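You operate a simulated robot arm through the tools that you are given. There is no shell and no other tool.

You are at the controls of a simulated robot arm. One attempt, no reset.

Task
Run the white and green wheel nuts out, ready for new washers.
Fine: the chocks stay home; set the runner to OUT; afterwards stand it in the stool's cup and set it to 50. Set down upright: nut runner.

Only the result counts: the job must be done as asked and must still hold three seconds after the hand-in. Knocking over, shifting, dropping, spilling or breaking anything else fails it.

Robot
A 6-joint arm with a two-finger parallel gripper, fixed in place. Base frame: the origin is at the foot of the arm, x ahead of it, y to its left, z up. Units: m, rad, N and s.
With the tool pointing down near the work surface it reaches from about 0.22 to 0.4 m from the base axis. Its first joint turns from -1.152 to 1.152 rad. Payload 2.9 kg.
Tool frame: the origin (TCP) lies between the finger pads and is the grasp point; the fingertips stand 0.03 m ahead of it; z points along the fingers, y is the line along which they close. Largest opening 0.11 m; finger width 0.02, thickness 0.01; the body of the gripper, 0.048 by 0.112 m, starts 0.055 m behind the TCP.
Orientation is told as [roll, pitch, yaw] about the base's x, y, z axes, in that order, counted from this pose: with the fingers straight down and closing along the base's y, the tool's x points along the base's -x, its y along +y and its z along -z.

Tools
- The arm moves only by the tool step_arm. Its argument "steps" is a list of rows, each a list of 7 numbers: the shift along the base's x, y, z in m, then the turn, a rotation vector about the base's x, y, z in rad, then the finger opening in m, from 0 to 0.11. In form: [[dx, dy, dz, ax, ay, az, claw], ...]. A call has 1 to 20 rows; each row is the pose to reach, as a shift and turn from the pose commanded when the call began. A row lasts 0.2 s, in which the tool goes at most 0.05 m and 0.15 rad; a call with a longer step from one row to the next is refused whole, and so is a gripper value outside its range. A pose out of reach is approached as far as the arm can. The call stops where the force on the tool passes 90 N (or 10 N more than at its start, if that is more) or the arm is blocked; 0.2 s more then pass. Each finger travels about 0.108 m/s and halts on what it meets, pressing with about 35 N; the grip force reading is that of the motor and also rises with nothing between the fingers. The clock runs only during rows and for 0.2 s after the last one: add rows that repeat a pose to give the fingers time. The reply holds the time, the measured pose of the TCP, the force on the tool along the base axes, the opening and the grip force, in the units named above and with some noise, with the torque about the TCP (base axes, N m) and any sound that the robot's microphone picked up.
- Cameras (640 x 400 px; columns grow to the right, rows downward): "scene" is fixed at [0.0862, 0.4398, 1.3866]; the picture's right is [-0.68, -0.74, 0.00], its down [-0.39, 0.36, -0.84] and it looks along [0.62, -0.57, -0.54] (base axes); focal length 329 px, centre (320, 200). "wrist" rides on the gripper at [0.072, 0.017, -0.103] in the tool frame; the picture's right is [-0.23, 0.97, 0.00], its down [-0.76, -0.18, -0.62] and it looks along [-0.61, -0.14, 0.78] (tool axes); focal length 222 px, centre (320, 200). There is no depth. A picture from a camera that has moved, and an enlarged one, comes with that camera's place and axes in the base frame and with its lens.
- get_image(camera): a new picture of that camera. No time passes.
- enlarge(camera, box): a new picture of the part [left, top, right, bottom] of that camera's present view, enlarged. No time passes.
- job_done(): hands the job in; it is judged then, once.

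Nothing tells you positions but the pictures and the camera data. Unless the task says otherwise, let go and move clear before handing in.

The tools are called after "Call:" as a command line: name --pt "numbers of a row" for each row, then --argument value for the rest, lists and objects as JSON in quotes. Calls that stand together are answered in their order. step_arm: Moves the arm, as the interface text tells. Its arguments: {"type":"object","properties":{"steps":{"type":"array","items":{"type":"array","items":{"type":"number"}}}},"required":["steps"]} The other tools are called the same way: get_image (camera) takes a picture; enlarge (camera, box) takes an enlarged picture of a part of a camera's view; job_done () hands the job in.

At the start:

```text
t: 0.0
tool_pos: [0.457, -0.0527, 1.1436]
tcp_rot: [0.0, -0.001, 0.001]
ft_force: [-0.1, -0.4, 0.9]
torque: [-0.04, -0.01, -0.05]
opening: 0.1099
grasp_force: 0.1
```

scene: 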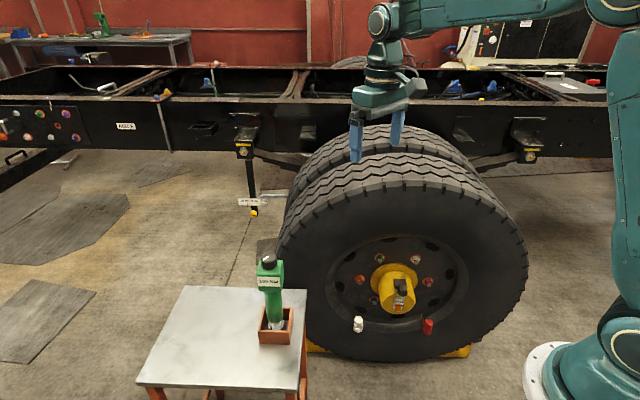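
wrist: 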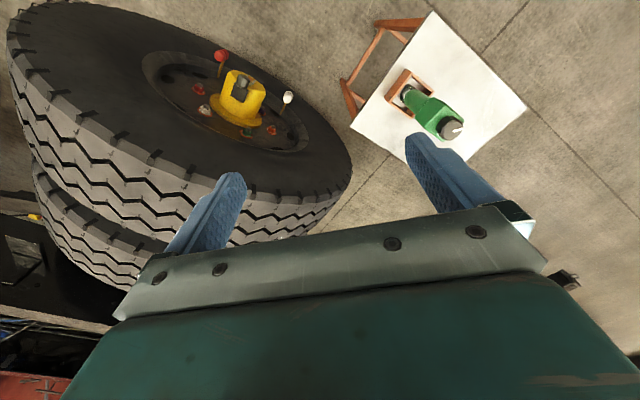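

I see a truck wheel with a yellow hub, some coloured nuts, and a stool with a green nut runner in a cup. I'll look closer before moving.

Call:
enlarge --camera "scene" --box '[320, 230, 480, 350]'

Call:
enlarge --camera "scene" --box '[220, 240, 320, 350]'

Call:
enlarge --camera "wrist" --box '[130, 30, 330, 160]'

Call:
enlarge --camera "wrist" --box '[360, 50, 500, 160]'

Call:
enlarge --camera "scene" --box '[220, 180, 320, 250]'

Call:
enlarge --camera "scene" --box '[0, 90, 120, 170]'

```text
3.33 times, centred on (400, 290) of scene
camera zoom: at [0.0862, 0.4398, 1.3866], right [-0.68, -0.74, 0.0], down [-0.39, 0.36, -0.84], along [0.62, -0.57, -0.54], focal length 1098 px, centre (53, -100)
```

zoom: 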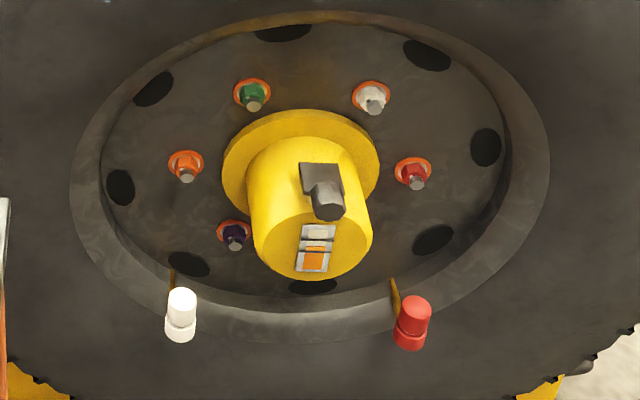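

```text
3.64 times, centred on (270, 295) of scene
camera zoom: at [0.0862, 0.4398, 1.3866], right [-0.68, -0.74, 0.0], down [-0.39, 0.36, -0.84], along [0.62, -0.57, -0.54], focal length 1197 px, centre (502, -146)
```

zoom: 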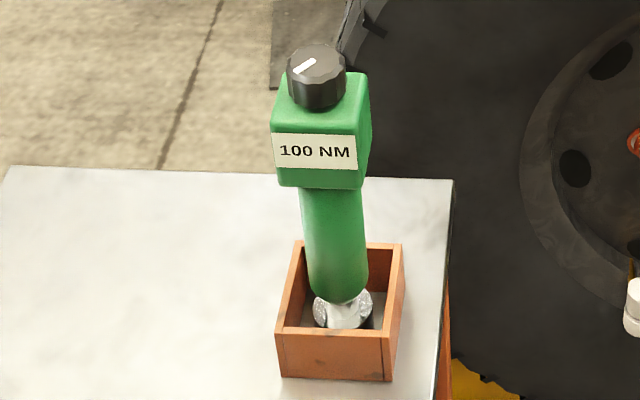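

```text
3.08 times, centred on (230, 95) of wrist
camera zoom: at [0.3834, -0.0356, 1.2467], right [0.23, 0.97, 0.0], down [0.76, -0.18, 0.62], along [0.61, -0.14, -0.78], focal length 684 px, centre (597, 523)
```

zoom: 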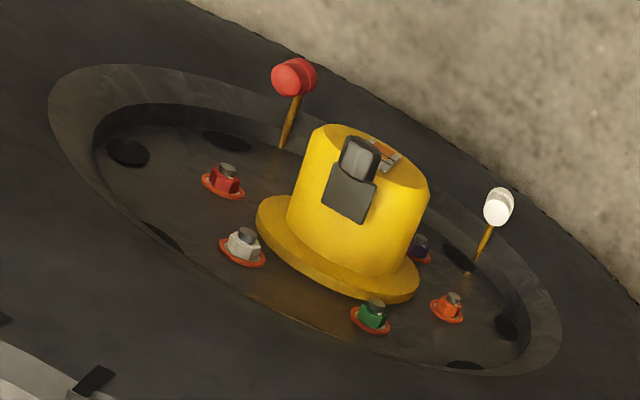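

```text
3.64 times, centred on (430, 105) of wrist
camera zoom: at [0.3834, -0.0356, 1.2467], right [0.23, 0.97, 0.0], down [0.76, -0.18, 0.62], along [0.61, -0.14, -0.78], focal length 808 px, centre (-80, 546)
```

zoom: 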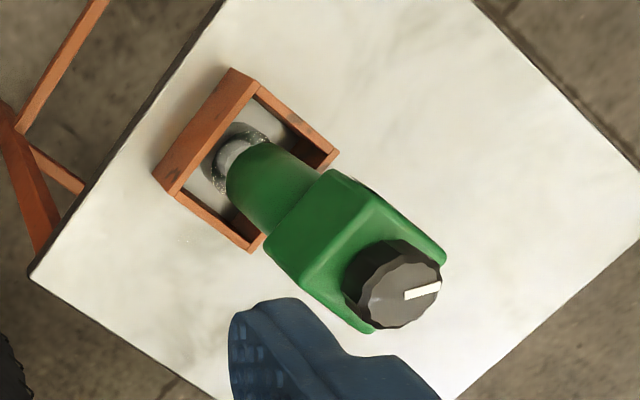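

```text
5.71 times, centred on (270, 215) of scene
camera zoom: at [0.0862, 0.4398, 1.3866], right [-0.68, -0.74, 0.0], down [-0.39, 0.36, -0.84], along [0.62, -0.57, -0.54], focal length 1882 px, centre (606, 114)
```

zoom: 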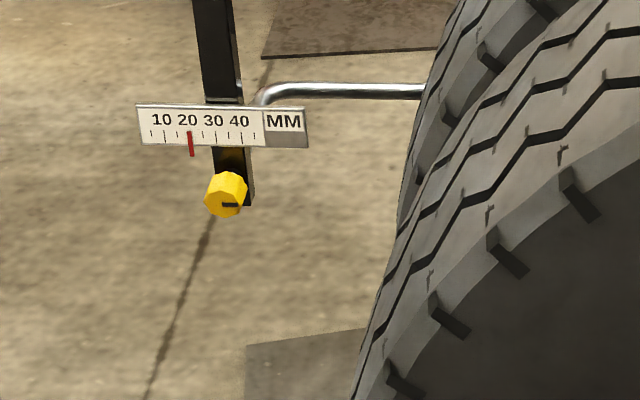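

```text
5.00 times, centred on (60, 130) of scene
camera zoom: at [0.0862, 0.4398, 1.3866], right [-0.68, -0.74, 0.0], down [-0.39, 0.36, -0.84], along [0.62, -0.57, -0.54], focal length 1646 px, centre (1620, 550)
```

zoom: 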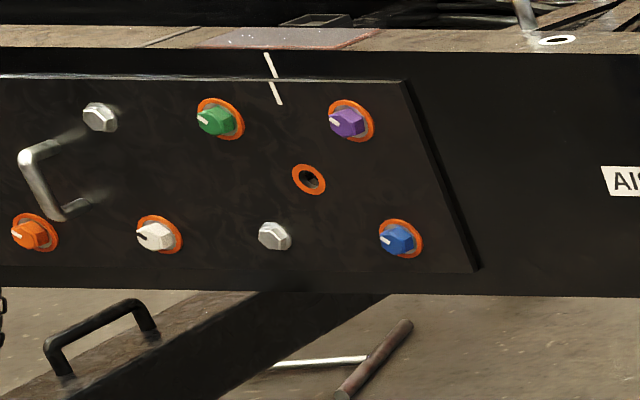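

The wheel nuts triangulate to white ≈ (0.50, -0.40, 0.58) and green ≈ (0.60, -0.32, 0.57). The wheel axis is roughly (0.72, -0.69, 0), and the runner stands near (0.57, 0.15) with its knob top at z ≈ 0.88. I'll move to a spot above and beside the runner to look at its dial.

Call:
step_arm --pt "0.02 0.04 0 0 0 0 0.11" --pt "0.04 0.08 0 0 0 0 0.11" --pt "0.06 0.12 0 0 0 0 0.11" --pt "0.07 0.16 0 0 0 0 0.11" --pt "0.08 0.2 -0.03 0 0 0 0.11" --pt "0.08 0.2 -0.06 0 0 0 0.11" --pt "0.08 0.2 -0.06 0 0 0 0.11"

Call:
get_image --camera "wrist"

Call:
get_image --camera "scene"

```text
refused: row 5 steps farther than a row can; nothing moved
```

```text
taken
camera wrist: at [0.3834, -0.0356, 1.2467], right [0.23, 0.97, 0.0], down [0.76, -0.18, 0.62], along [0.61, -0.14, -0.78], focal length 222 px, centre (320, 200)
```

wrist: 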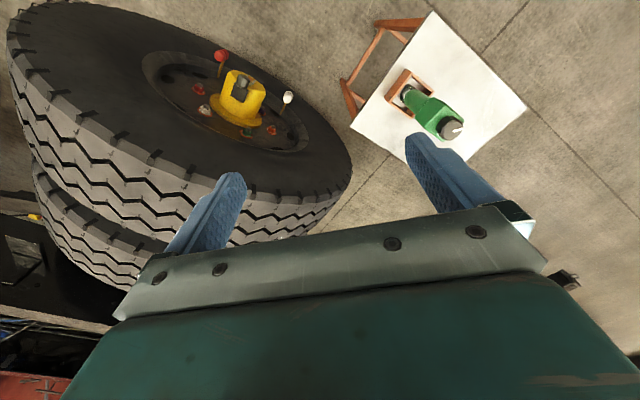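

```text
taken
```

scene: 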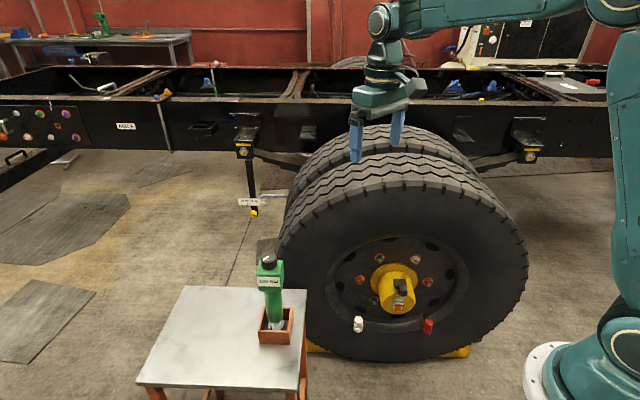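

The move was refused because one row stepped too far. I'll repeat it with smaller steps.

Call:
step_arm --pt "0.015 0.04 0 0 0 0 0.11" --pt "0.03 0.08 0 0 0 0 0.11" --pt "0.04 0.12 0 0 0 0 0.11" --pt "0.05 0.16 0 0 0 0 0.11" --pt "0.06 0.2 0 0 0 0 0.11" --pt "0.08 0.2 -0.03 0 0 0 0.11" --pt "0.08 0.2 -0.06 0 0 0 0.11" --pt "0.08 0.2 -0.06 0 0 0 0.11"

Call:
get_image --camera "wrist"

Call:
get_image --camera "scene"

```text
t: 1.8
tool_pos: [0.5361, 0.1435, 1.0832]
tcp_rot: [0.0, 0.001, 0.001]
ft_force: [0.4, 0.1, -0.1]
torque: [-0.02, -0.03, -0.01]
opening: 0.1099
grasp_force: 0.1
```

```text
taken
camera wrist: at [0.4628, 0.1624, 1.1856], right [0.23, 0.97, 0.0], down [0.76, -0.18, 0.62], along [0.61, -0.14, -0.78], focal length 222 px, centre (320, 200)
```

wrist: 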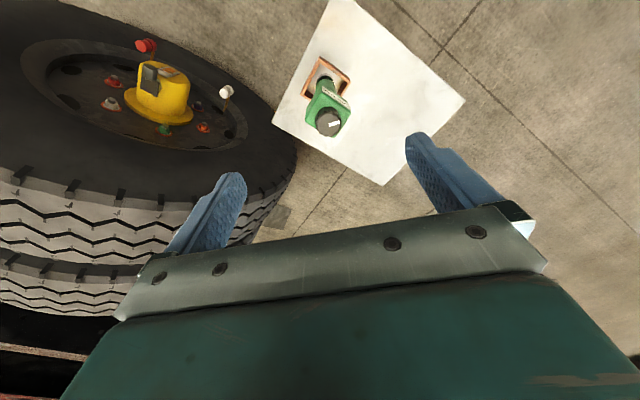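

```text
taken
```

scene: 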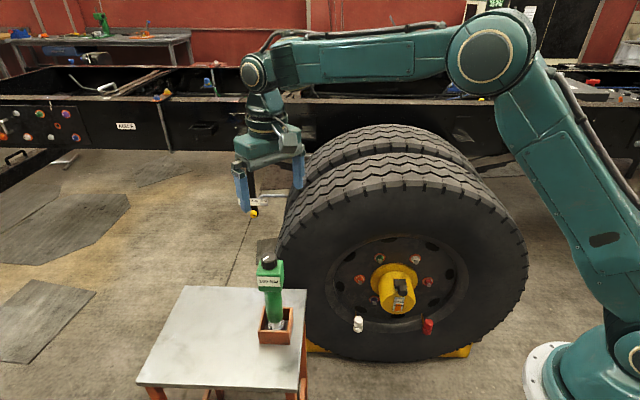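

I'm now above the runner, so I'll look at its dial in detail.

Call:
enlarge --camera "wrist" --box '[290, 70, 370, 150]'

Call:
enlarge --camera "scene" --box '[250, 250, 300, 290]'

Call:
enlarge --camera "scene" --box '[380, 270, 420, 310]'

```text
5.00 times, centred on (330, 110) of wrist
camera zoom: at [0.4628, 0.1624, 1.1856], right [0.23, 0.97, 0.0], down [0.76, -0.18, 0.62], along [0.61, -0.14, -0.78], focal length 1111 px, centre (270, 650)
```

zoom: 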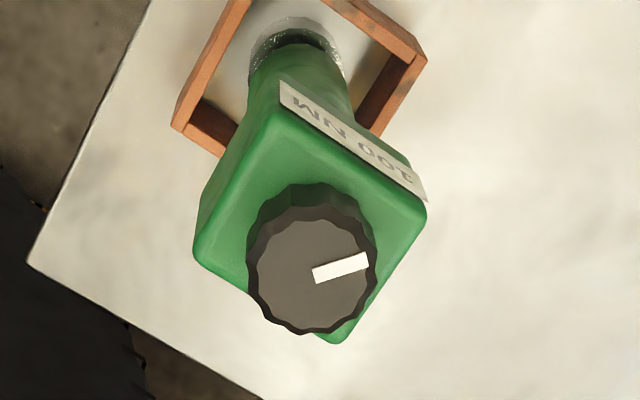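

```text
10.00 times, centred on (275, 270) of scene
camera zoom: at [0.0862, 0.4398, 1.3866], right [-0.68, -0.74, 0.0], down [-0.39, 0.36, -0.84], along [0.62, -0.57, -0.54], focal length 3293 px, centre (770, -500)
```

zoom: 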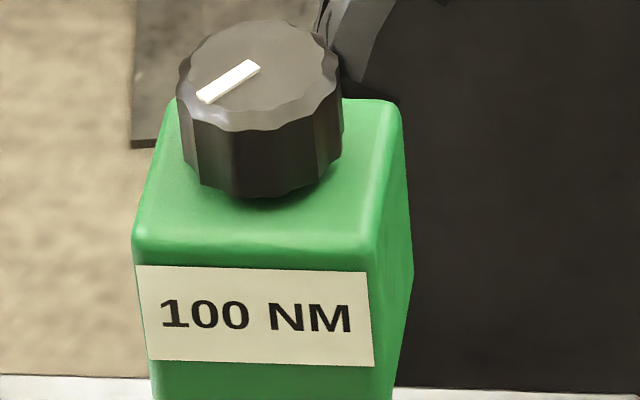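

```text
10.00 times, centred on (400, 290) of scene
camera zoom: at [0.0862, 0.4398, 1.3866], right [-0.68, -0.74, 0.0], down [-0.39, 0.36, -0.84], along [0.62, -0.57, -0.54], focal length 3293 px, centre (-480, -700)
```

zoom: 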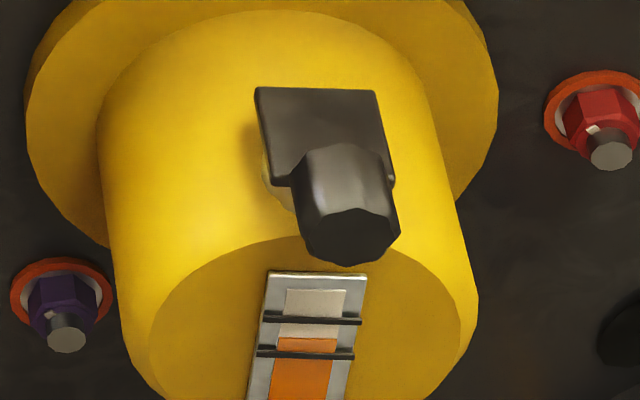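

The dial pointer currently points toward +y and the label reads 100 NM. The knob top centre is at about (0.573, 0.148, 0.880), so I'll descend above it with the fingers open.

Call:
step_arm --pt "0.036 0.002 0 0 0 0 0.11" --pt "0.036 0.002 -0.045 0 0 0 0.11" --pt "0.036 0.002 -0.09 0 0 0 0.11" --pt "0.036 0.002 -0.13 0 0 0 0.09" --pt "0.036 0.002 -0.13 0 0 0 0.08"

Call:
get_image --camera "wrist"

Call:
get_image --camera "scene"

Call:
enlarge --camera "scene" --box '[220, 200, 320, 290]'

```text
t: 3.0
tool_pos: [0.5737, 0.1487, 0.951]
tcp_rot: [0.0, 0.001, 0.002]
ft_force: [-0.1, 0.9, 0.2]
torque: [-0.03, -0.04, -0.01]
opening: 0.0801
grasp_force: 0.0
```

```text
taken
camera wrist: at [0.501, 0.1665, 1.0551], right [0.23, 0.97, 0.0], down [0.76, -0.18, 0.62], along [0.61, -0.14, -0.78], focal length 222 px, centre (320, 200)
```

wrist: 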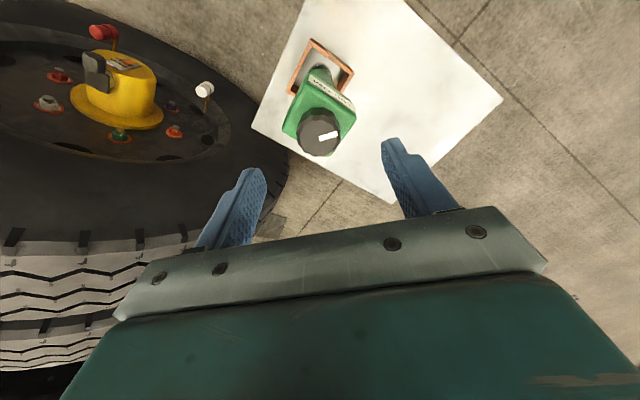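

```text
taken
```

scene: 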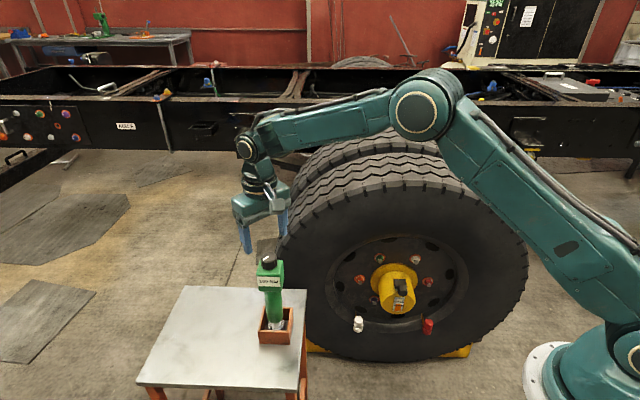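

```text
4.44 times, centred on (270, 245) of scene
camera zoom: at [0.0862, 0.4398, 1.3866], right [-0.68, -0.74, 0.0], down [-0.39, 0.36, -0.84], along [0.62, -0.57, -0.54], focal length 1463 px, centre (542, 0)
```

zoom: 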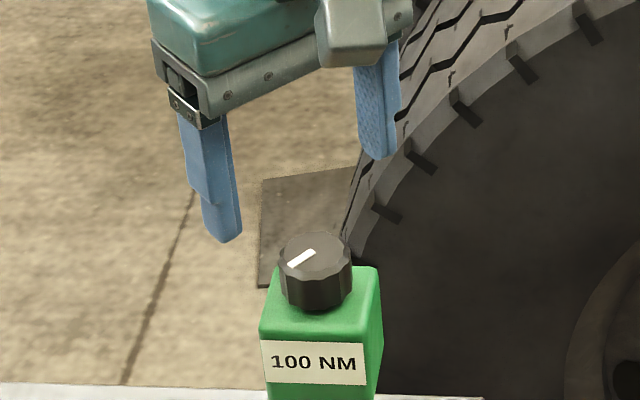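

Call:
enlarge --camera "wrist" --box '[280, 90, 360, 170]'

```text
5.00 times, centred on (320, 130) of wrist
camera zoom: at [0.501, 0.1665, 1.0551], right [0.23, 0.97, 0.0], down [0.76, -0.18, 0.62], along [0.61, -0.14, -0.78], focal length 1111 px, centre (320, 550)
```

zoom: 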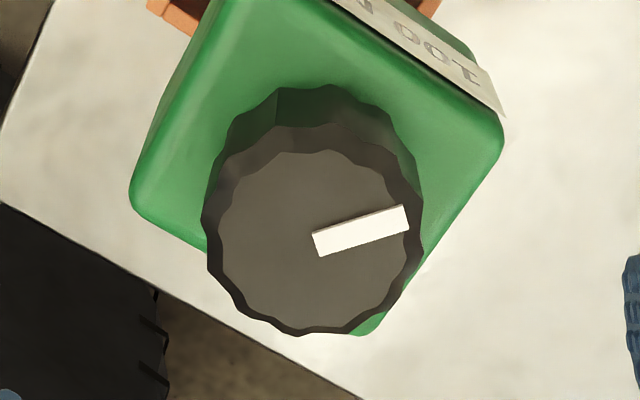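

The knob is centred under the TCP within about a millimetre. I'll descend and grip the knob.

Call:
step_arm --pt "-0.001 0 -0.04 0 0 0 0.08" --pt "-0.001 0 -0.056 0 0 0 0.08" --pt "-0.001 0 -0.056 0 0 0 0.05" --pt "-0.001 0 -0.056 0 0 0 0.03" --pt "-0.001 0 -0.056 0 0 0 0.025" --pt "-0.001 0 -0.056 0 0 0 0.025"

Call:
get_image --camera "wrist"

Call:
enlarge --camera "scene" --box '[220, 230, 320, 320]'

```text
t: 4.4
tool_pos: [0.573, 0.1472, 0.8973]
tcp_rot: [0.0, 0.0, 0.0]
ft_force: [0.4, -0.7, 0.7]
torque: [-0.02, -0.17, 0.0]
opening: 0.035
grasp_force: 35.0
```

```text
taken
camera wrist: at [0.5001, 0.1658, 1.0003], right [0.23, 0.97, 0.0], down [0.76, -0.18, 0.62], along [0.61, -0.14, -0.78], focal length 222 px, centre (320, 200)
```

wrist: 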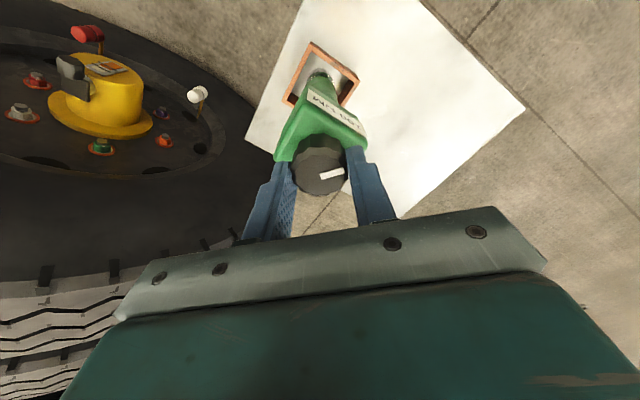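

```text
4.44 times, centred on (270, 275) of scene
camera zoom: at [0.0862, 0.4398, 1.3866], right [-0.68, -0.74, 0.0], down [-0.39, 0.36, -0.84], along [0.62, -0.57, -0.54], focal length 1463 px, centre (542, -133)
```

zoom: 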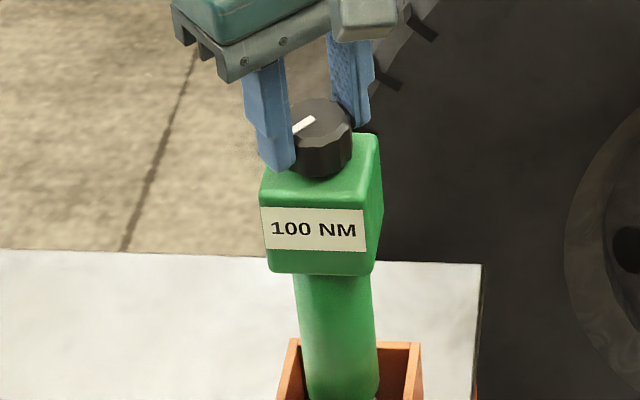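

The knob is gripped at 0.035 m. I'll turn it a little and watch the label.

Call:
step_arm --pt "0 0 0 0 0 0.1 0.025" --pt "0 0 0 0 0 0.2 0.025" --pt "0 0 0 0 0 0.3 0.025" --pt "0 0 0 0 0 0.3 0.025"

Call:
enlarge --camera "scene" --box '[220, 230, 320, 320]'

Call:
enlarge --camera "wrist" --box '[260, 80, 400, 220]'

```text
t: 5.4
tool_pos: [0.5717, 0.149, 0.8977]
tcp_rot: [0.0, 0.001, 0.303]
ft_force: [1.5, -1.6, 0.2]
torque: [-0.11, -0.12, 0.0]
opening: 0.0349
grasp_force: 35.6
```

```text
4.44 times, centred on (270, 275) of scene
camera zoom: at [0.0863, 0.4398, 1.3866], right [-0.68, -0.74, 0.0], down [-0.4, 0.36, -0.84], along [0.62, -0.57, -0.54], focal length 1463 px, centre (542, -133)
```

zoom: 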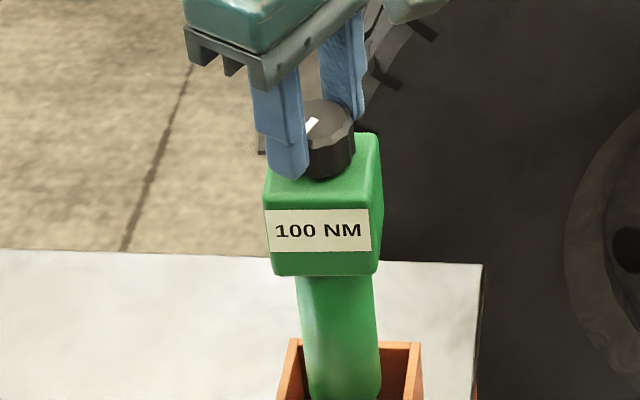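

```text
2.86 times, centred on (330, 150) of wrist
camera zoom: at [0.4971, 0.1435, 1.0004], right [-0.07, 1.0, 0.0], down [0.78, 0.06, 0.62], along [0.62, 0.04, -0.78], focal length 635 px, centre (291, 343)
```

zoom: 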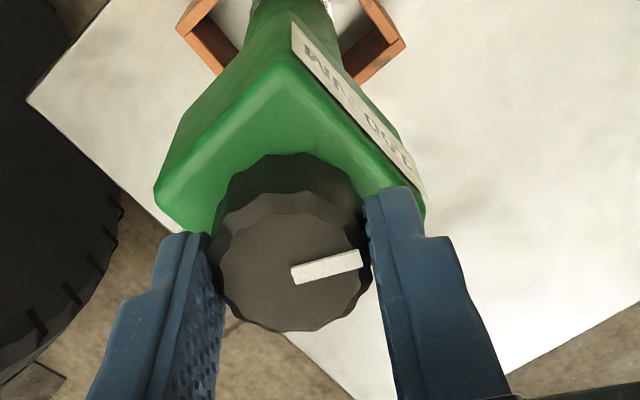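

The knob turns while the runner body stays put. I'll keep turning in the same direction.

Call:
step_arm --pt "0 0 0 0 0 0.1 0.025" --pt "0 0 0 0 0 0.2 0.025" --pt "0 0 0 0 0 0.3 0.025" --pt "0 0 0 0 0 0.4 0.025" --pt "0 0 0 0 0 0.4 0.025"

Call:
enlarge --camera "scene" --box '[220, 230, 320, 320]'

```text
t: 6.6
tool_pos: [0.5714, 0.1487, 0.898]
tcp_rot: [0.0, 0.0, 0.701]
ft_force: [-0.6, 0.3, 0.0]
torque: [-0.01, -0.01, 0.02]
opening: 0.0349
grasp_force: 35.2
```

```text
4.44 times, centred on (270, 275) of scene
camera zoom: at [0.0864, 0.4399, 1.3866], right [-0.68, -0.74, 0.0], down [-0.4, 0.36, -0.84], along [0.62, -0.57, -0.54], focal length 1463 px, centre (542, -133)
```

zoom: 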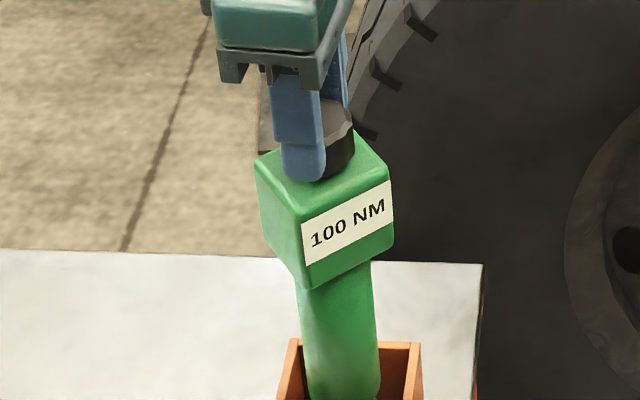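

The body began to follow, so that direction is probably at a stop. I'll turn the other way.

Call:
step_arm --pt "0 0 0 0 0 -0.1 0.025" --pt "0 0 0 0 0 -0.2 0.025" --pt "0 0 0 0 0 -0.3 0.025" --pt "0 0 0 0 0 -0.4 0.025" --pt "0 0 0 0 0 -0.4 0.025"

Call:
enlarge --camera "scene" --box '[220, 230, 320, 320]'

Call:
step_arm --pt "0 0 0 0 0 -0.1 0.025" --pt "0 0 0 0 0 -0.2 0.025" --pt "0 0 0 0 0 -0.3 0.025" --pt "0 0 0 0 0 -0.4 0.025" --pt "0 0 0 0 0 -0.4 0.025"

Call:
enlarge --camera "scene" --box '[220, 230, 320, 320]'

```text
t: 7.8
tool_pos: [0.5719, 0.1497, 0.8981]
tcp_rot: [0.002, 0.002, 0.298]
ft_force: [-0.6, -0.2, 0.6]
torque: [-0.01, 0.03, 0.0]
opening: 0.0349
grasp_force: 35.2
```

```text
4.44 times, centred on (270, 275) of scene
camera zoom: at [0.0864, 0.4399, 1.3866], right [-0.68, -0.74, 0.0], down [-0.4, 0.36, -0.84], along [0.62, -0.57, -0.54], focal length 1463 px, centre (542, -133)
```

zoom: 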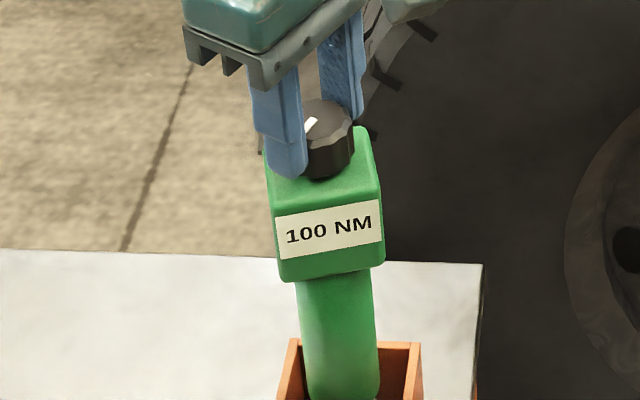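

```text
t: 9.0
tool_pos: [0.5712, 0.1492, 0.8986]
tcp_rot: [0.0, -0.001, -0.102]
ft_force: [0.1, 0.3, -0.5]
torque: [0.02, -0.02, 0.0]
opening: 0.0349
grasp_force: 35.0
```

```text
4.44 times, centred on (270, 275) of scene
camera zoom: at [0.0864, 0.4399, 1.3866], right [-0.68, -0.74, 0.0], down [-0.4, 0.36, -0.84], along [0.62, -0.57, -0.54], focal length 1463 px, centre (542, -133)
```

zoom: 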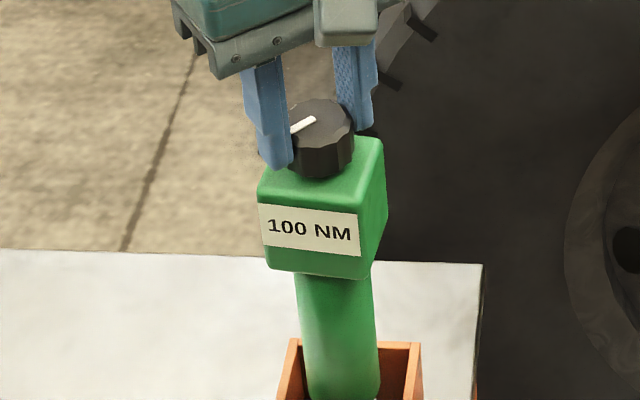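

Call:
step_arm --pt "0 0 0 0 0 -0.1 0.025" --pt "0 0 0 0 0 -0.2 0.025" --pt "0 0 0 0 0 -0.3 0.025" --pt "0 0 0 0 0 -0.4 0.025" --pt "0 0 0 0 0 -0.4 0.025"

Call:
enlarge --camera "scene" --box '[220, 230, 320, 320]'

```text
t: 10.2
tool_pos: [0.5713, 0.148, 0.8974]
tcp_rot: [0.001, 0.001, -0.501]
ft_force: [0.8, -0.5, 0.1]
torque: [-0.02, 0.01, -0.01]
opening: 0.0349
grasp_force: 35.4
```

```text
4.44 times, centred on (270, 275) of scene
camera zoom: at [0.0864, 0.4399, 1.3866], right [-0.68, -0.74, 0.0], down [-0.4, 0.36, -0.84], along [0.62, -0.57, -0.54], focal length 1463 px, centre (542, -133)
```

zoom: 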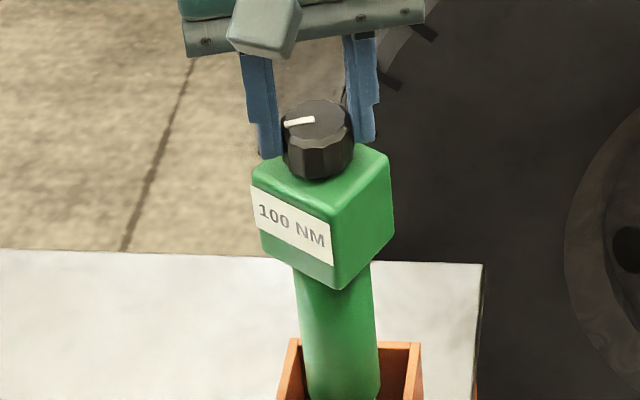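

The body follows because the cup gives little friction. I'll press down lightly to hold the body, then turn back.

Call:
step_arm --pt "0 0 -0.001 0 0 0 0.025" --pt "0 0 -0.002 0 0 0 0.025" --pt "0 0 -0.002 0 0 0 0.025"

```text
t: 11.0
tool_pos: [0.5705, 0.149, 0.8983]
tcp_rot: [0.002, -0.002, -0.499]
ft_force: [-2.8, -1.3, 10.2]
torque: [0.04, 0.77, -0.02]
opening: 0.0347
grasp_force: 35.2
```

Call:
step_arm --pt "0 0 -0.002 0 0 0 0.025" --pt "0 0 -0.004 0 0 0 0.025" --pt "0 0 -0.004 0 0 0 0.025"

Call:
enlarge --camera "scene" --box '[220, 230, 320, 320]'

```text
t: 11.8
tool_pos: [0.5719, 0.1478, 0.8952]
tcp_rot: [0.004, -0.006, -0.5]
ft_force: [0.4, -4.9, 28.6]
torque: [-0.29, 0.05, 0.04]
opening: 0.0348
grasp_force: 34.0
```

```text
4.44 times, centred on (270, 275) of scene
camera zoom: at [0.0857, 0.4396, 1.3867], right [-0.68, -0.74, 0.0], down [-0.39, 0.36, -0.84], along [0.62, -0.57, -0.54], focal length 1463 px, centre (542, -133)
```

zoom: 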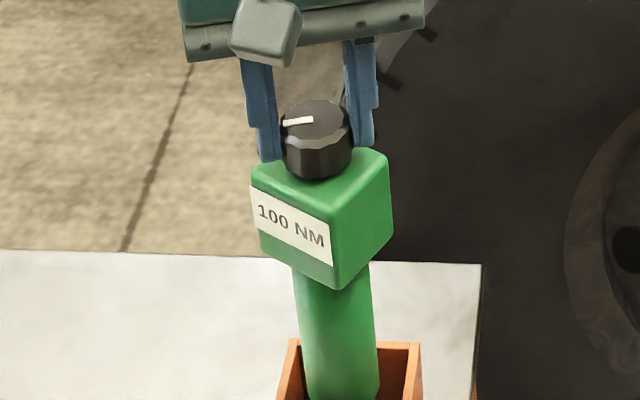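

Call:
step_arm --pt "0 0 0 0 0 0.1 0.02" --pt "0 0 0 0 0 0.2 0.02" --pt "0 0 0 0 0 0.3 0.02" --pt "0 0 0 0 0 0.4 0.02" --pt "0 0 0 0 0 0.5 0.02" --pt "0 0 0 0 0 0.5 0.02"

Call:
enlarge --camera "scene" --box '[220, 230, 320, 320]'

```text
t: 13.2
tool_pos: [0.5718, 0.1498, 0.8944]
tcp_rot: [0.001, -0.005, 0.002]
ft_force: [2.8, -3.6, 26.0]
torque: [-0.29, -0.38, 0.02]
opening: 0.0343
grasp_force: 34.8
```

```text
4.44 times, centred on (270, 275) of scene
camera zoom: at [0.0858, 0.4396, 1.3867], right [-0.68, -0.74, 0.0], down [-0.39, 0.36, -0.84], along [0.62, -0.57, -0.54], focal length 1463 px, centre (542, -133)
```

zoom: 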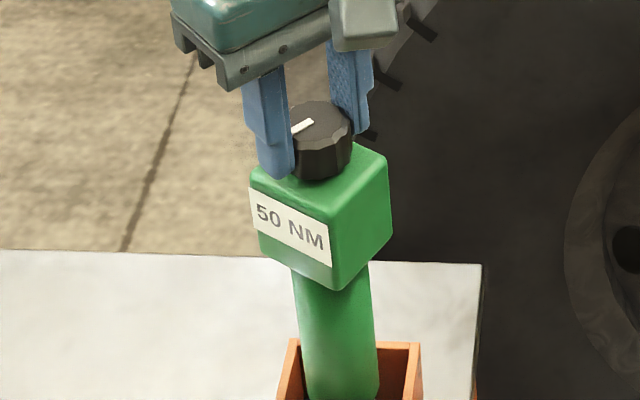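

Pressing works: the body held and the label now reads 50 NM. I'll keep turning the same way to look for OUT.

Call:
step_arm --pt "0 0 0 0 0 0.1 0.02" --pt "0 0 0 0 0 0.2 0.02" --pt "0 0 0 0 0 0.3 0.02" --pt "0 0 0 0 0 0.4 0.02" --pt "0 0 0 0 0 0.5 0.02" --pt "0 0 0 0 0 0.5 0.02"

Call:
enlarge --camera "scene" --box '[220, 230, 320, 320]'

```text
t: 14.6
tool_pos: [0.5719, 0.1492, 0.8935]
tcp_rot: [-0.003, -0.005, 0.502]
ft_force: [1.0, -3.0, 28.6]
torque: [-0.15, 0.17, 0.04]
opening: 0.0348
grasp_force: 35.0
```

```text
4.44 times, centred on (270, 275) of scene
camera zoom: at [0.0857, 0.4396, 1.3867], right [-0.68, -0.74, 0.0], down [-0.39, 0.36, -0.84], along [0.62, -0.57, -0.54], focal length 1463 px, centre (542, -133)
```

zoom: 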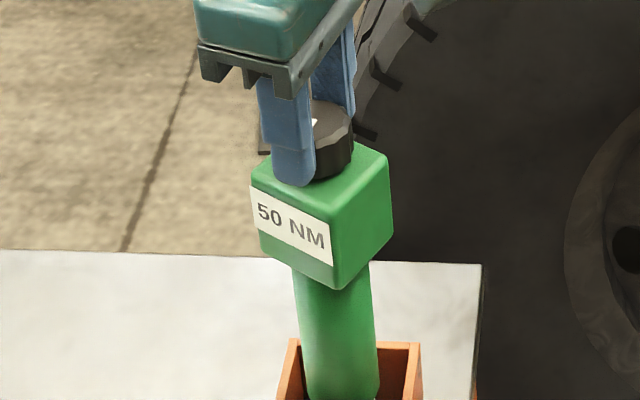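

Call:
step_arm --pt "0 0 0 0 0 0.1 0.02" --pt "0 0 0 0 0 0.2 0.02" --pt "0 0 0 0 0 0.3 0.02" --pt "0 0 0 0 0 0.4 0.02" --pt "0 0 0 0 0 0.5 0.02" --pt "0 0 0 0 0 0.5 0.02"

Call:
enlarge --camera "scene" --box '[220, 230, 320, 320]'

Call:
get_image --camera "wrist"

```text
t: 16.0
tool_pos: [0.5714, 0.1489, 0.8946]
tcp_rot: [-0.001, -0.002, 1.002]
ft_force: [2.7, 0.9, 22.1]
torque: [0.24, -0.19, -0.33]
opening: 0.0346
grasp_force: 34.8
```

```text
4.44 times, centred on (270, 275) of scene
camera zoom: at [0.0859, 0.4397, 1.3867], right [-0.68, -0.74, 0.0], down [-0.39, 0.36, -0.84], along [0.62, -0.57, -0.54], focal length 1463 px, centre (542, -133)
```

zoom: 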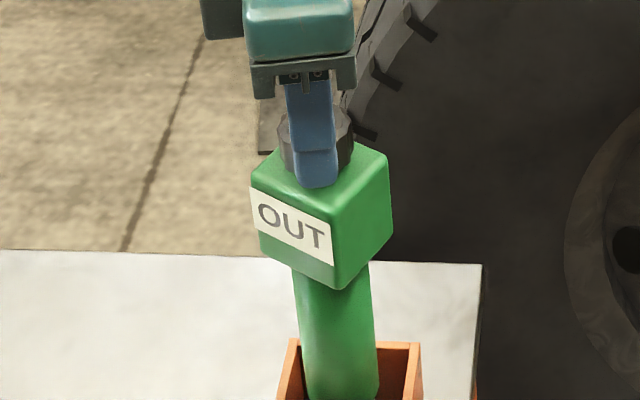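

```text
taken
camera wrist: at [0.5175, 0.0978, 0.9965], right [-0.7, 0.72, 0.0], down [0.56, 0.55, 0.63], along [0.45, 0.44, -0.78], focal length 222 px, centre (320, 200)
```

wrist: 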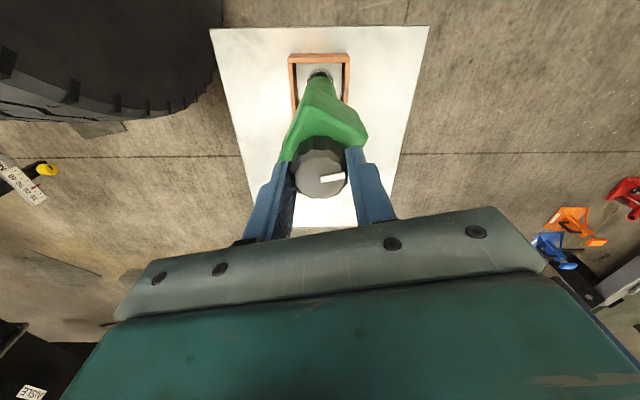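

The label reads OUT. I'll relieve the press, release, and raise a little to measure the runner's present yaw.

Call:
step_arm --pt "0 0 0.003 0 0 0 0.02" --pt "0 0 0.006 0 0 0 0.02" --pt "0 0 0.006 0 0 0 0.05" --pt "0 0 0.006 0 0 0 0.08" --pt "0 0 0.006 0 0 0 0.1" --pt "0 0 0.04 0 0 0 0.1" --pt "0 0 0.06 0 0 0 0.1" --pt "0 0 0.06 0 0 0 0.1"

Call:
enlarge --camera "scene" --box '[220, 230, 320, 320]'

Call:
enlarge --camera "wrist" --box '[270, 60, 370, 160]'

Call:
get_image --camera "wrist"

```text
t: 17.8
tool_pos: [0.5708, 0.1488, 0.9521]
tcp_rot: [0.0, -0.001, 1.001]
ft_force: [0.7, 0.5, -0.1]
torque: [-0.03, -0.01, -0.01]
opening: 0.0998
grasp_force: 0.1
```

```text
4.44 times, centred on (270, 275) of scene
camera zoom: at [0.0862, 0.4398, 1.3866], right [-0.68, -0.74, 0.0], down [-0.39, 0.36, -0.84], along [0.62, -0.57, -0.54], focal length 1463 px, centre (542, -133)
```

zoom: 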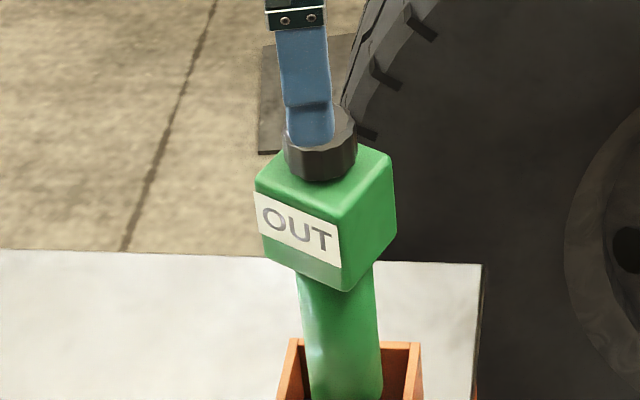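

```text
4.00 times, centred on (320, 110) of wrist
camera zoom: at [0.5171, 0.0977, 1.0547], right [-0.7, 0.72, 0.0], down [0.56, 0.55, 0.62], along [0.45, 0.43, -0.78], focal length 888 px, centre (320, 560)
```

zoom: 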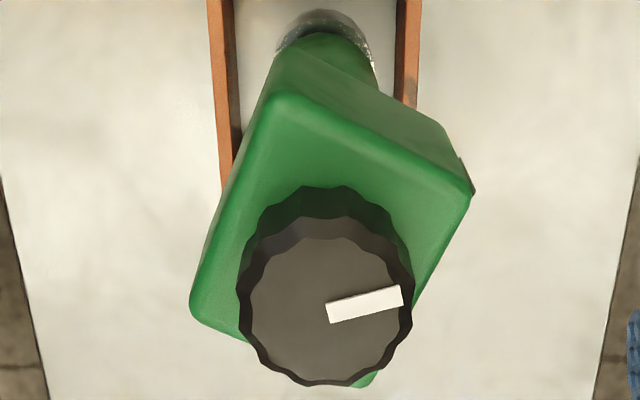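

```text
taken
camera wrist: at [0.5171, 0.0977, 1.0547], right [-0.7, 0.72, 0.0], down [0.56, 0.55, 0.62], along [0.45, 0.43, -0.78], focal length 222 px, centre (320, 200)
```

wrist: 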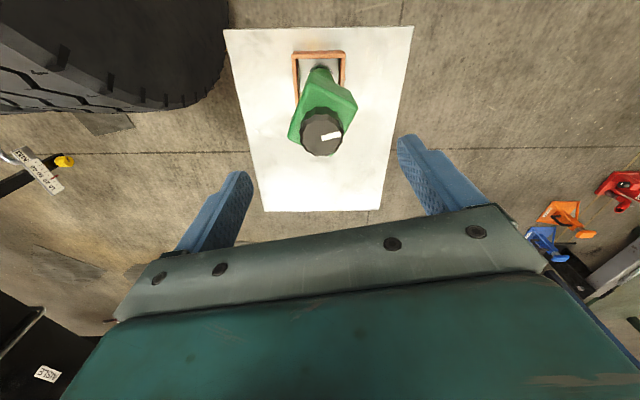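

The runner now stands with its faces at about 21.5° and 111.5°, centred near (0.570, 0.148). I'll turn the gripper to match and descend over the head box, TCP z ≈ 0.836.

Call:
step_arm --pt "0 -0.001 0 0 0 -0.13 0.11" --pt "-0.001 -0.001 0 0 0 -0.26 0.11" --pt "-0.001 -0.001 0 0 0 -0.39 0.11" --pt "-0.001 -0.001 0 0 0 -0.52 0.11" --pt "-0.001 -0.001 0 0 0 -0.626 0.11" --pt "-0.001 -0.001 -0.03 0 0 -0.626 0.11" --pt "-0.001 -0.001 -0.03 0 0 -0.626 0.11"

Call:
get_image --camera "wrist"

Call:
enlarge --camera "scene" --box '[220, 230, 320, 320]'

Call:
enlarge --camera "wrist" --box '[270, 70, 370, 170]'

```text
t: 19.4
tool_pos: [0.5697, 0.149, 0.9204]
tcp_rot: [0.001, 0.001, 0.374]
ft_force: [-0.5, 0.2, 0.4]
torque: [0.0, 0.02, 0.0]
opening: 0.1099
grasp_force: 0.1
```

```text
taken
camera wrist: at [0.496, 0.1383, 1.0247], right [-0.14, 0.99, 0.0], down [0.77, 0.11, 0.62], along [0.62, 0.09, -0.78], focal length 222 px, centre (320, 200)
```

wrist: 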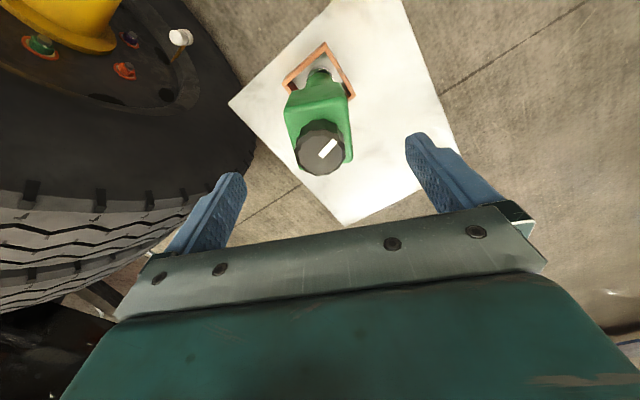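

```text
4.44 times, centred on (270, 275) of scene
camera zoom: at [0.0862, 0.4398, 1.3866], right [-0.68, -0.74, 0.0], down [-0.39, 0.36, -0.84], along [0.62, -0.57, -0.54], focal length 1463 px, centre (542, -133)
```

zoom: 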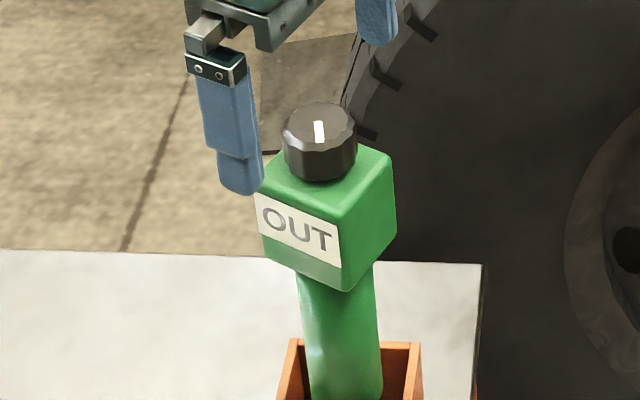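

```text
4.00 times, centred on (320, 120) of wrist
camera zoom: at [0.496, 0.1383, 1.0247], right [-0.14, 0.99, 0.0], down [0.77, 0.11, 0.62], along [0.62, 0.09, -0.78], focal length 888 px, centre (320, 520)
```

zoom: 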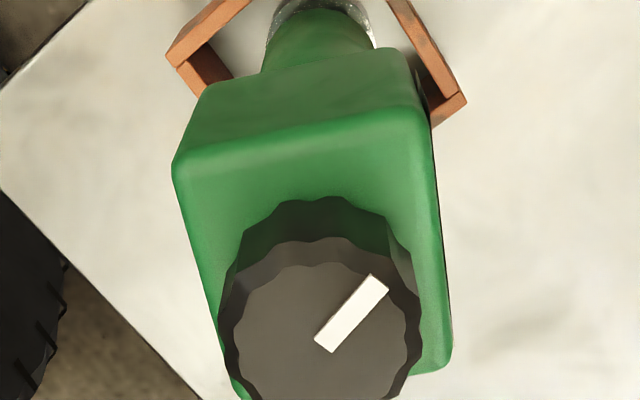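

The gripper is well aligned with the box, so I'll descend and grip.

Call:
step_arm --pt "0 0 -0.04 0 0 0 0.11" --pt "0 0 -0.075 0 0 0 0.11" --pt "0 0 -0.085 0 0 0 0.11" --pt "0 0 -0.085 0 0 0 0.08" --pt "0 0 -0.085 0 0 0 0.06" --pt "0 0 -0.085 0 0 0 0.04" --pt "0 0 -0.085 0 0 0 0.03"

Call:
enlarge --camera "scene" --box '[220, 230, 320, 320]'

Call:
get_image --camera "wrist"

```text
t: 21.0
tool_pos: [0.5694, 0.1485, 0.8372]
tcp_rot: [0.002, -0.001, 0.373]
ft_force: [0.3, -0.4, -1.0]
torque: [0.09, -0.1, -0.02]
opening: 0.0504
grasp_force: 35.2
```

```text
4.44 times, centred on (270, 275) of scene
camera zoom: at [0.0862, 0.4398, 1.3866], right [-0.68, -0.74, 0.0], down [-0.39, 0.36, -0.84], along [0.62, -0.57, -0.54], focal length 1463 px, centre (542, -133)
```

zoom: 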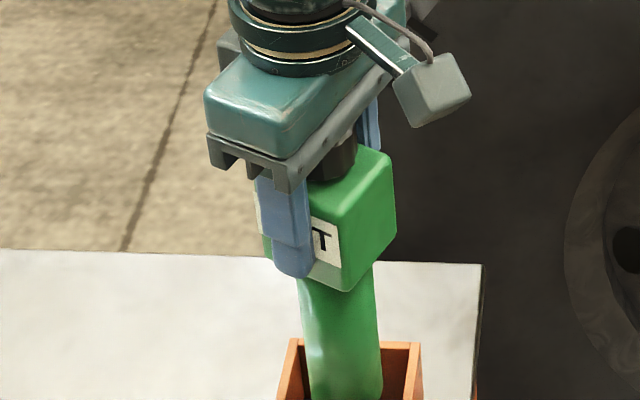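

```text
taken
camera wrist: at [0.4954, 0.1387, 0.9401], right [-0.14, 0.99, 0.0], down [0.77, 0.11, 0.62], along [0.62, 0.09, -0.78], focal length 222 px, centre (320, 200)
```

wrist: 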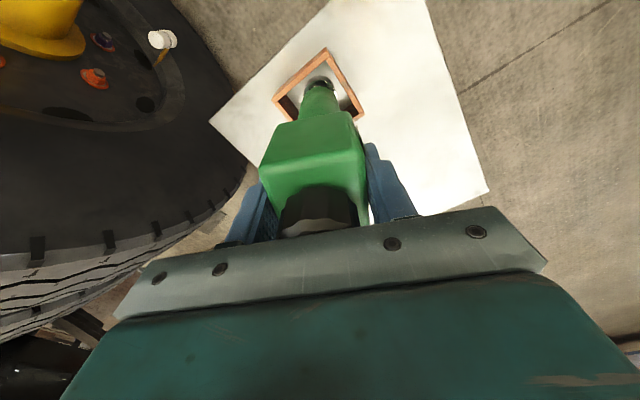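

The box is gripped at 0.050 m. I'll lift straight out of the cup.

Call:
step_arm --pt "0 0 0.02 0 0 0 0.03" --pt "0 0 0.05 0 0 0 0.03" --pt "0 0 0.09 0 0 0 0.03" --pt "0 0 0.13 0 0 0 0.03" --pt "0 0 0.17 0 0 0 0.03" --pt "0 0 0.17 0 0 0 0.03"

Call:
get_image --camera "scene"

Call:
enlarge --camera "scene" --box '[210, 180, 330, 360]'

Call:
get_image --camera "wrist"

```text
t: 22.4
tool_pos: [0.5678, 0.1464, 1.0052]
tcp_rot: [-0.001, 0.002, 0.373]
ft_force: [-0.3, -0.7, -8.5]
torque: [0.01, -0.02, -0.02]
opening: 0.05
grasp_force: 34.8
```

```text
taken
```

scene: 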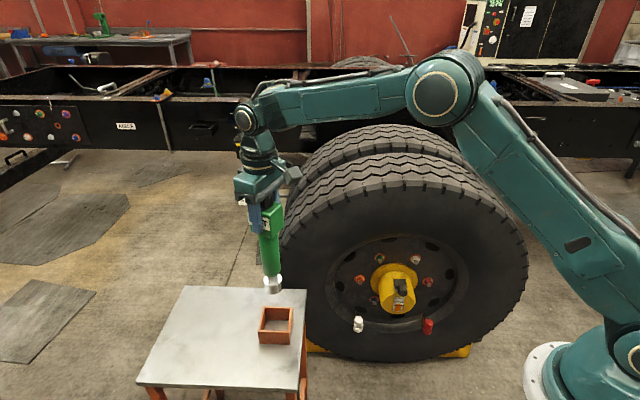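

```text
2.22 times, centred on (270, 270) of scene
camera zoom: at [0.0863, 0.4399, 1.3866], right [-0.68, -0.74, 0.0], down [-0.4, 0.36, -0.84], along [0.62, -0.57, -0.54], focal length 732 px, centre (431, 44)
```

zoom: 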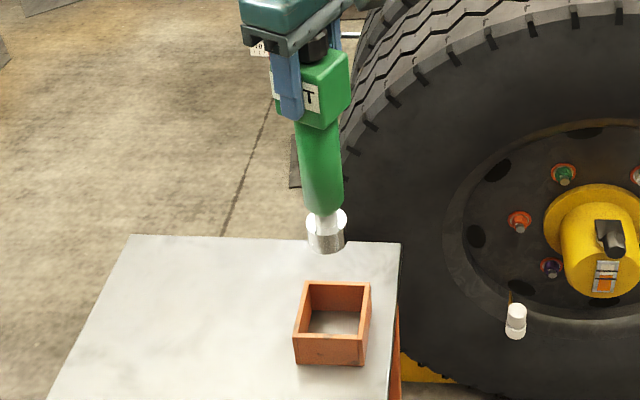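

```text
taken
camera wrist: at [0.4935, 0.1372, 1.1089], right [-0.14, 0.99, 0.0], down [0.77, 0.11, 0.62], along [0.62, 0.09, -0.78], focal length 222 px, centre (320, 200)
```

wrist: 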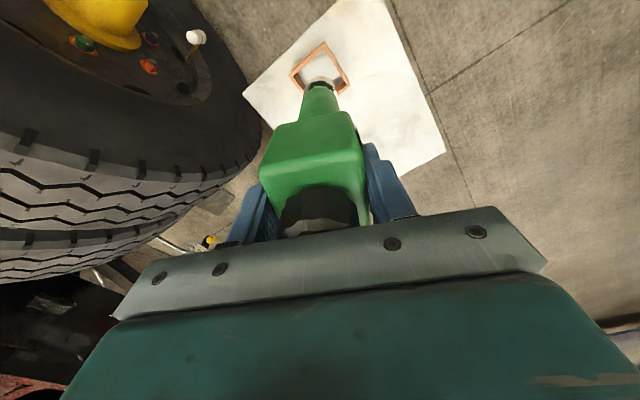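

The runner weighs about 8.5 N, with its socket tip about 0.225 m ahead of the TCP. I'll carry it back toward the base, clear of the tyre, while yawing to the wheel's axis azimuth (≈ -44°).

Call:
step_arm --pt "-0.03 -0.025 0 0 0 -0.142 0.03" --pt "-0.06 -0.05 0 0 0 -0.284 0.03" --pt "-0.09 -0.075 0 0 0 -0.426 0.03" --pt "-0.12 -0.1 0 0 0 -0.568 0.03" --pt "-0.15 -0.125 0 0 0 -0.71 0.03" --pt "-0.18 -0.15 0 0 0 -0.852 0.03" --pt "-0.21 -0.175 0 0 0 -0.994 0.03" --pt "-0.24 -0.2 0 0 0 -1.14 0.03" --pt "-0.24 -0.2 0 0 0 -1.14 0.03"

Call:
get_image --camera "scene"

Call:
get_image --camera "wrist"

```text
t: 24.4
tool_pos: [0.3295, -0.0518, 1.0046]
tcp_rot: [0.0, 0.001, -0.769]
ft_force: [-0.3, 0.6, -8.3]
torque: [0.03, 0.02, -0.01]
opening: 0.05
grasp_force: 34.6
```

```text
taken
```

scene: 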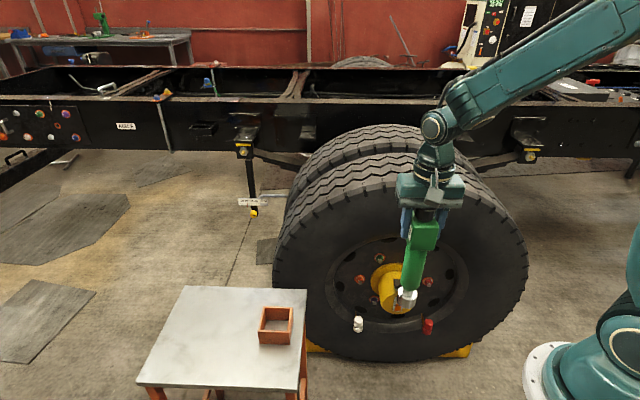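

```text
taken
camera wrist: at [0.2883, 0.0107, 1.1072], right [0.84, 0.54, 0.0], down [0.42, -0.66, 0.62], along [0.34, -0.52, -0.78], focal length 222 px, centre (320, 200)
```

wrist: 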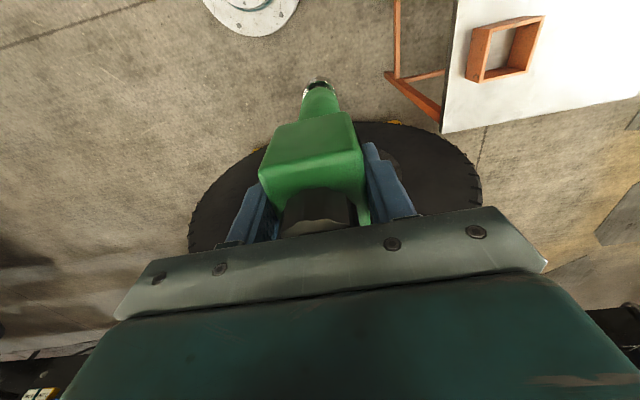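

The arm's column rises from the foot at the origin, so I'll pitch the tool up toward horizontal in stages, well clear of the tyre. I'll check the pose halfway.

Call:
step_arm --pt "0.005 -0.01 -0.02 -0.1043 -0.1078 0 0.03" --pt "0.01 -0.02 -0.04 -0.2086 -0.2156 0 0.03" --pt "0.015 -0.03 -0.06 -0.3129 -0.3234 0 0.03" --pt "0.02 -0.04 -0.08 -0.4172 -0.4312 0 0.03" --pt "0.025 -0.045 -0.1 -0.5216 -0.539 0 0.03" --pt "0.03 -0.05 -0.12 -0.5912 -0.6108 0 0.03" --pt "0.03 -0.05 -0.12 -0.5912 -0.6108 0 0.03"

Call:
get_image --camera "scene"

Call:
get_image --camera "wrist"

```text
t: 26.0
tool_pos: [0.364, -0.1024, 0.8844]
tcp_rot: [-0.002, -0.85, -0.763]
ft_force: [0.6, -0.3, -9.0]
torque: [0.33, 0.32, -0.03]
opening: 0.0498
grasp_force: 35.2
```

```text
taken
```

scene: 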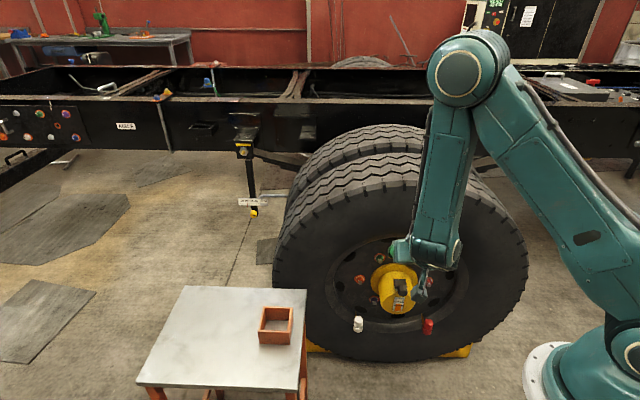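

```text
taken
camera wrist: at [0.2846, -0.0018, 0.8986], right [0.78, 0.6, 0.17], down [-0.1, -0.15, 0.98], along [0.61, -0.79, -0.06], focal length 222 px, centre (320, 200)
```

wrist: 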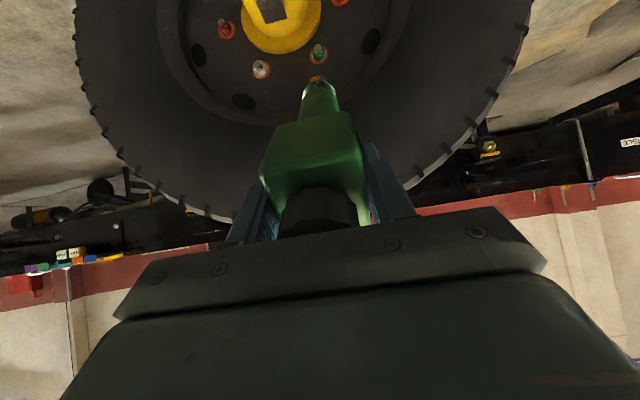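

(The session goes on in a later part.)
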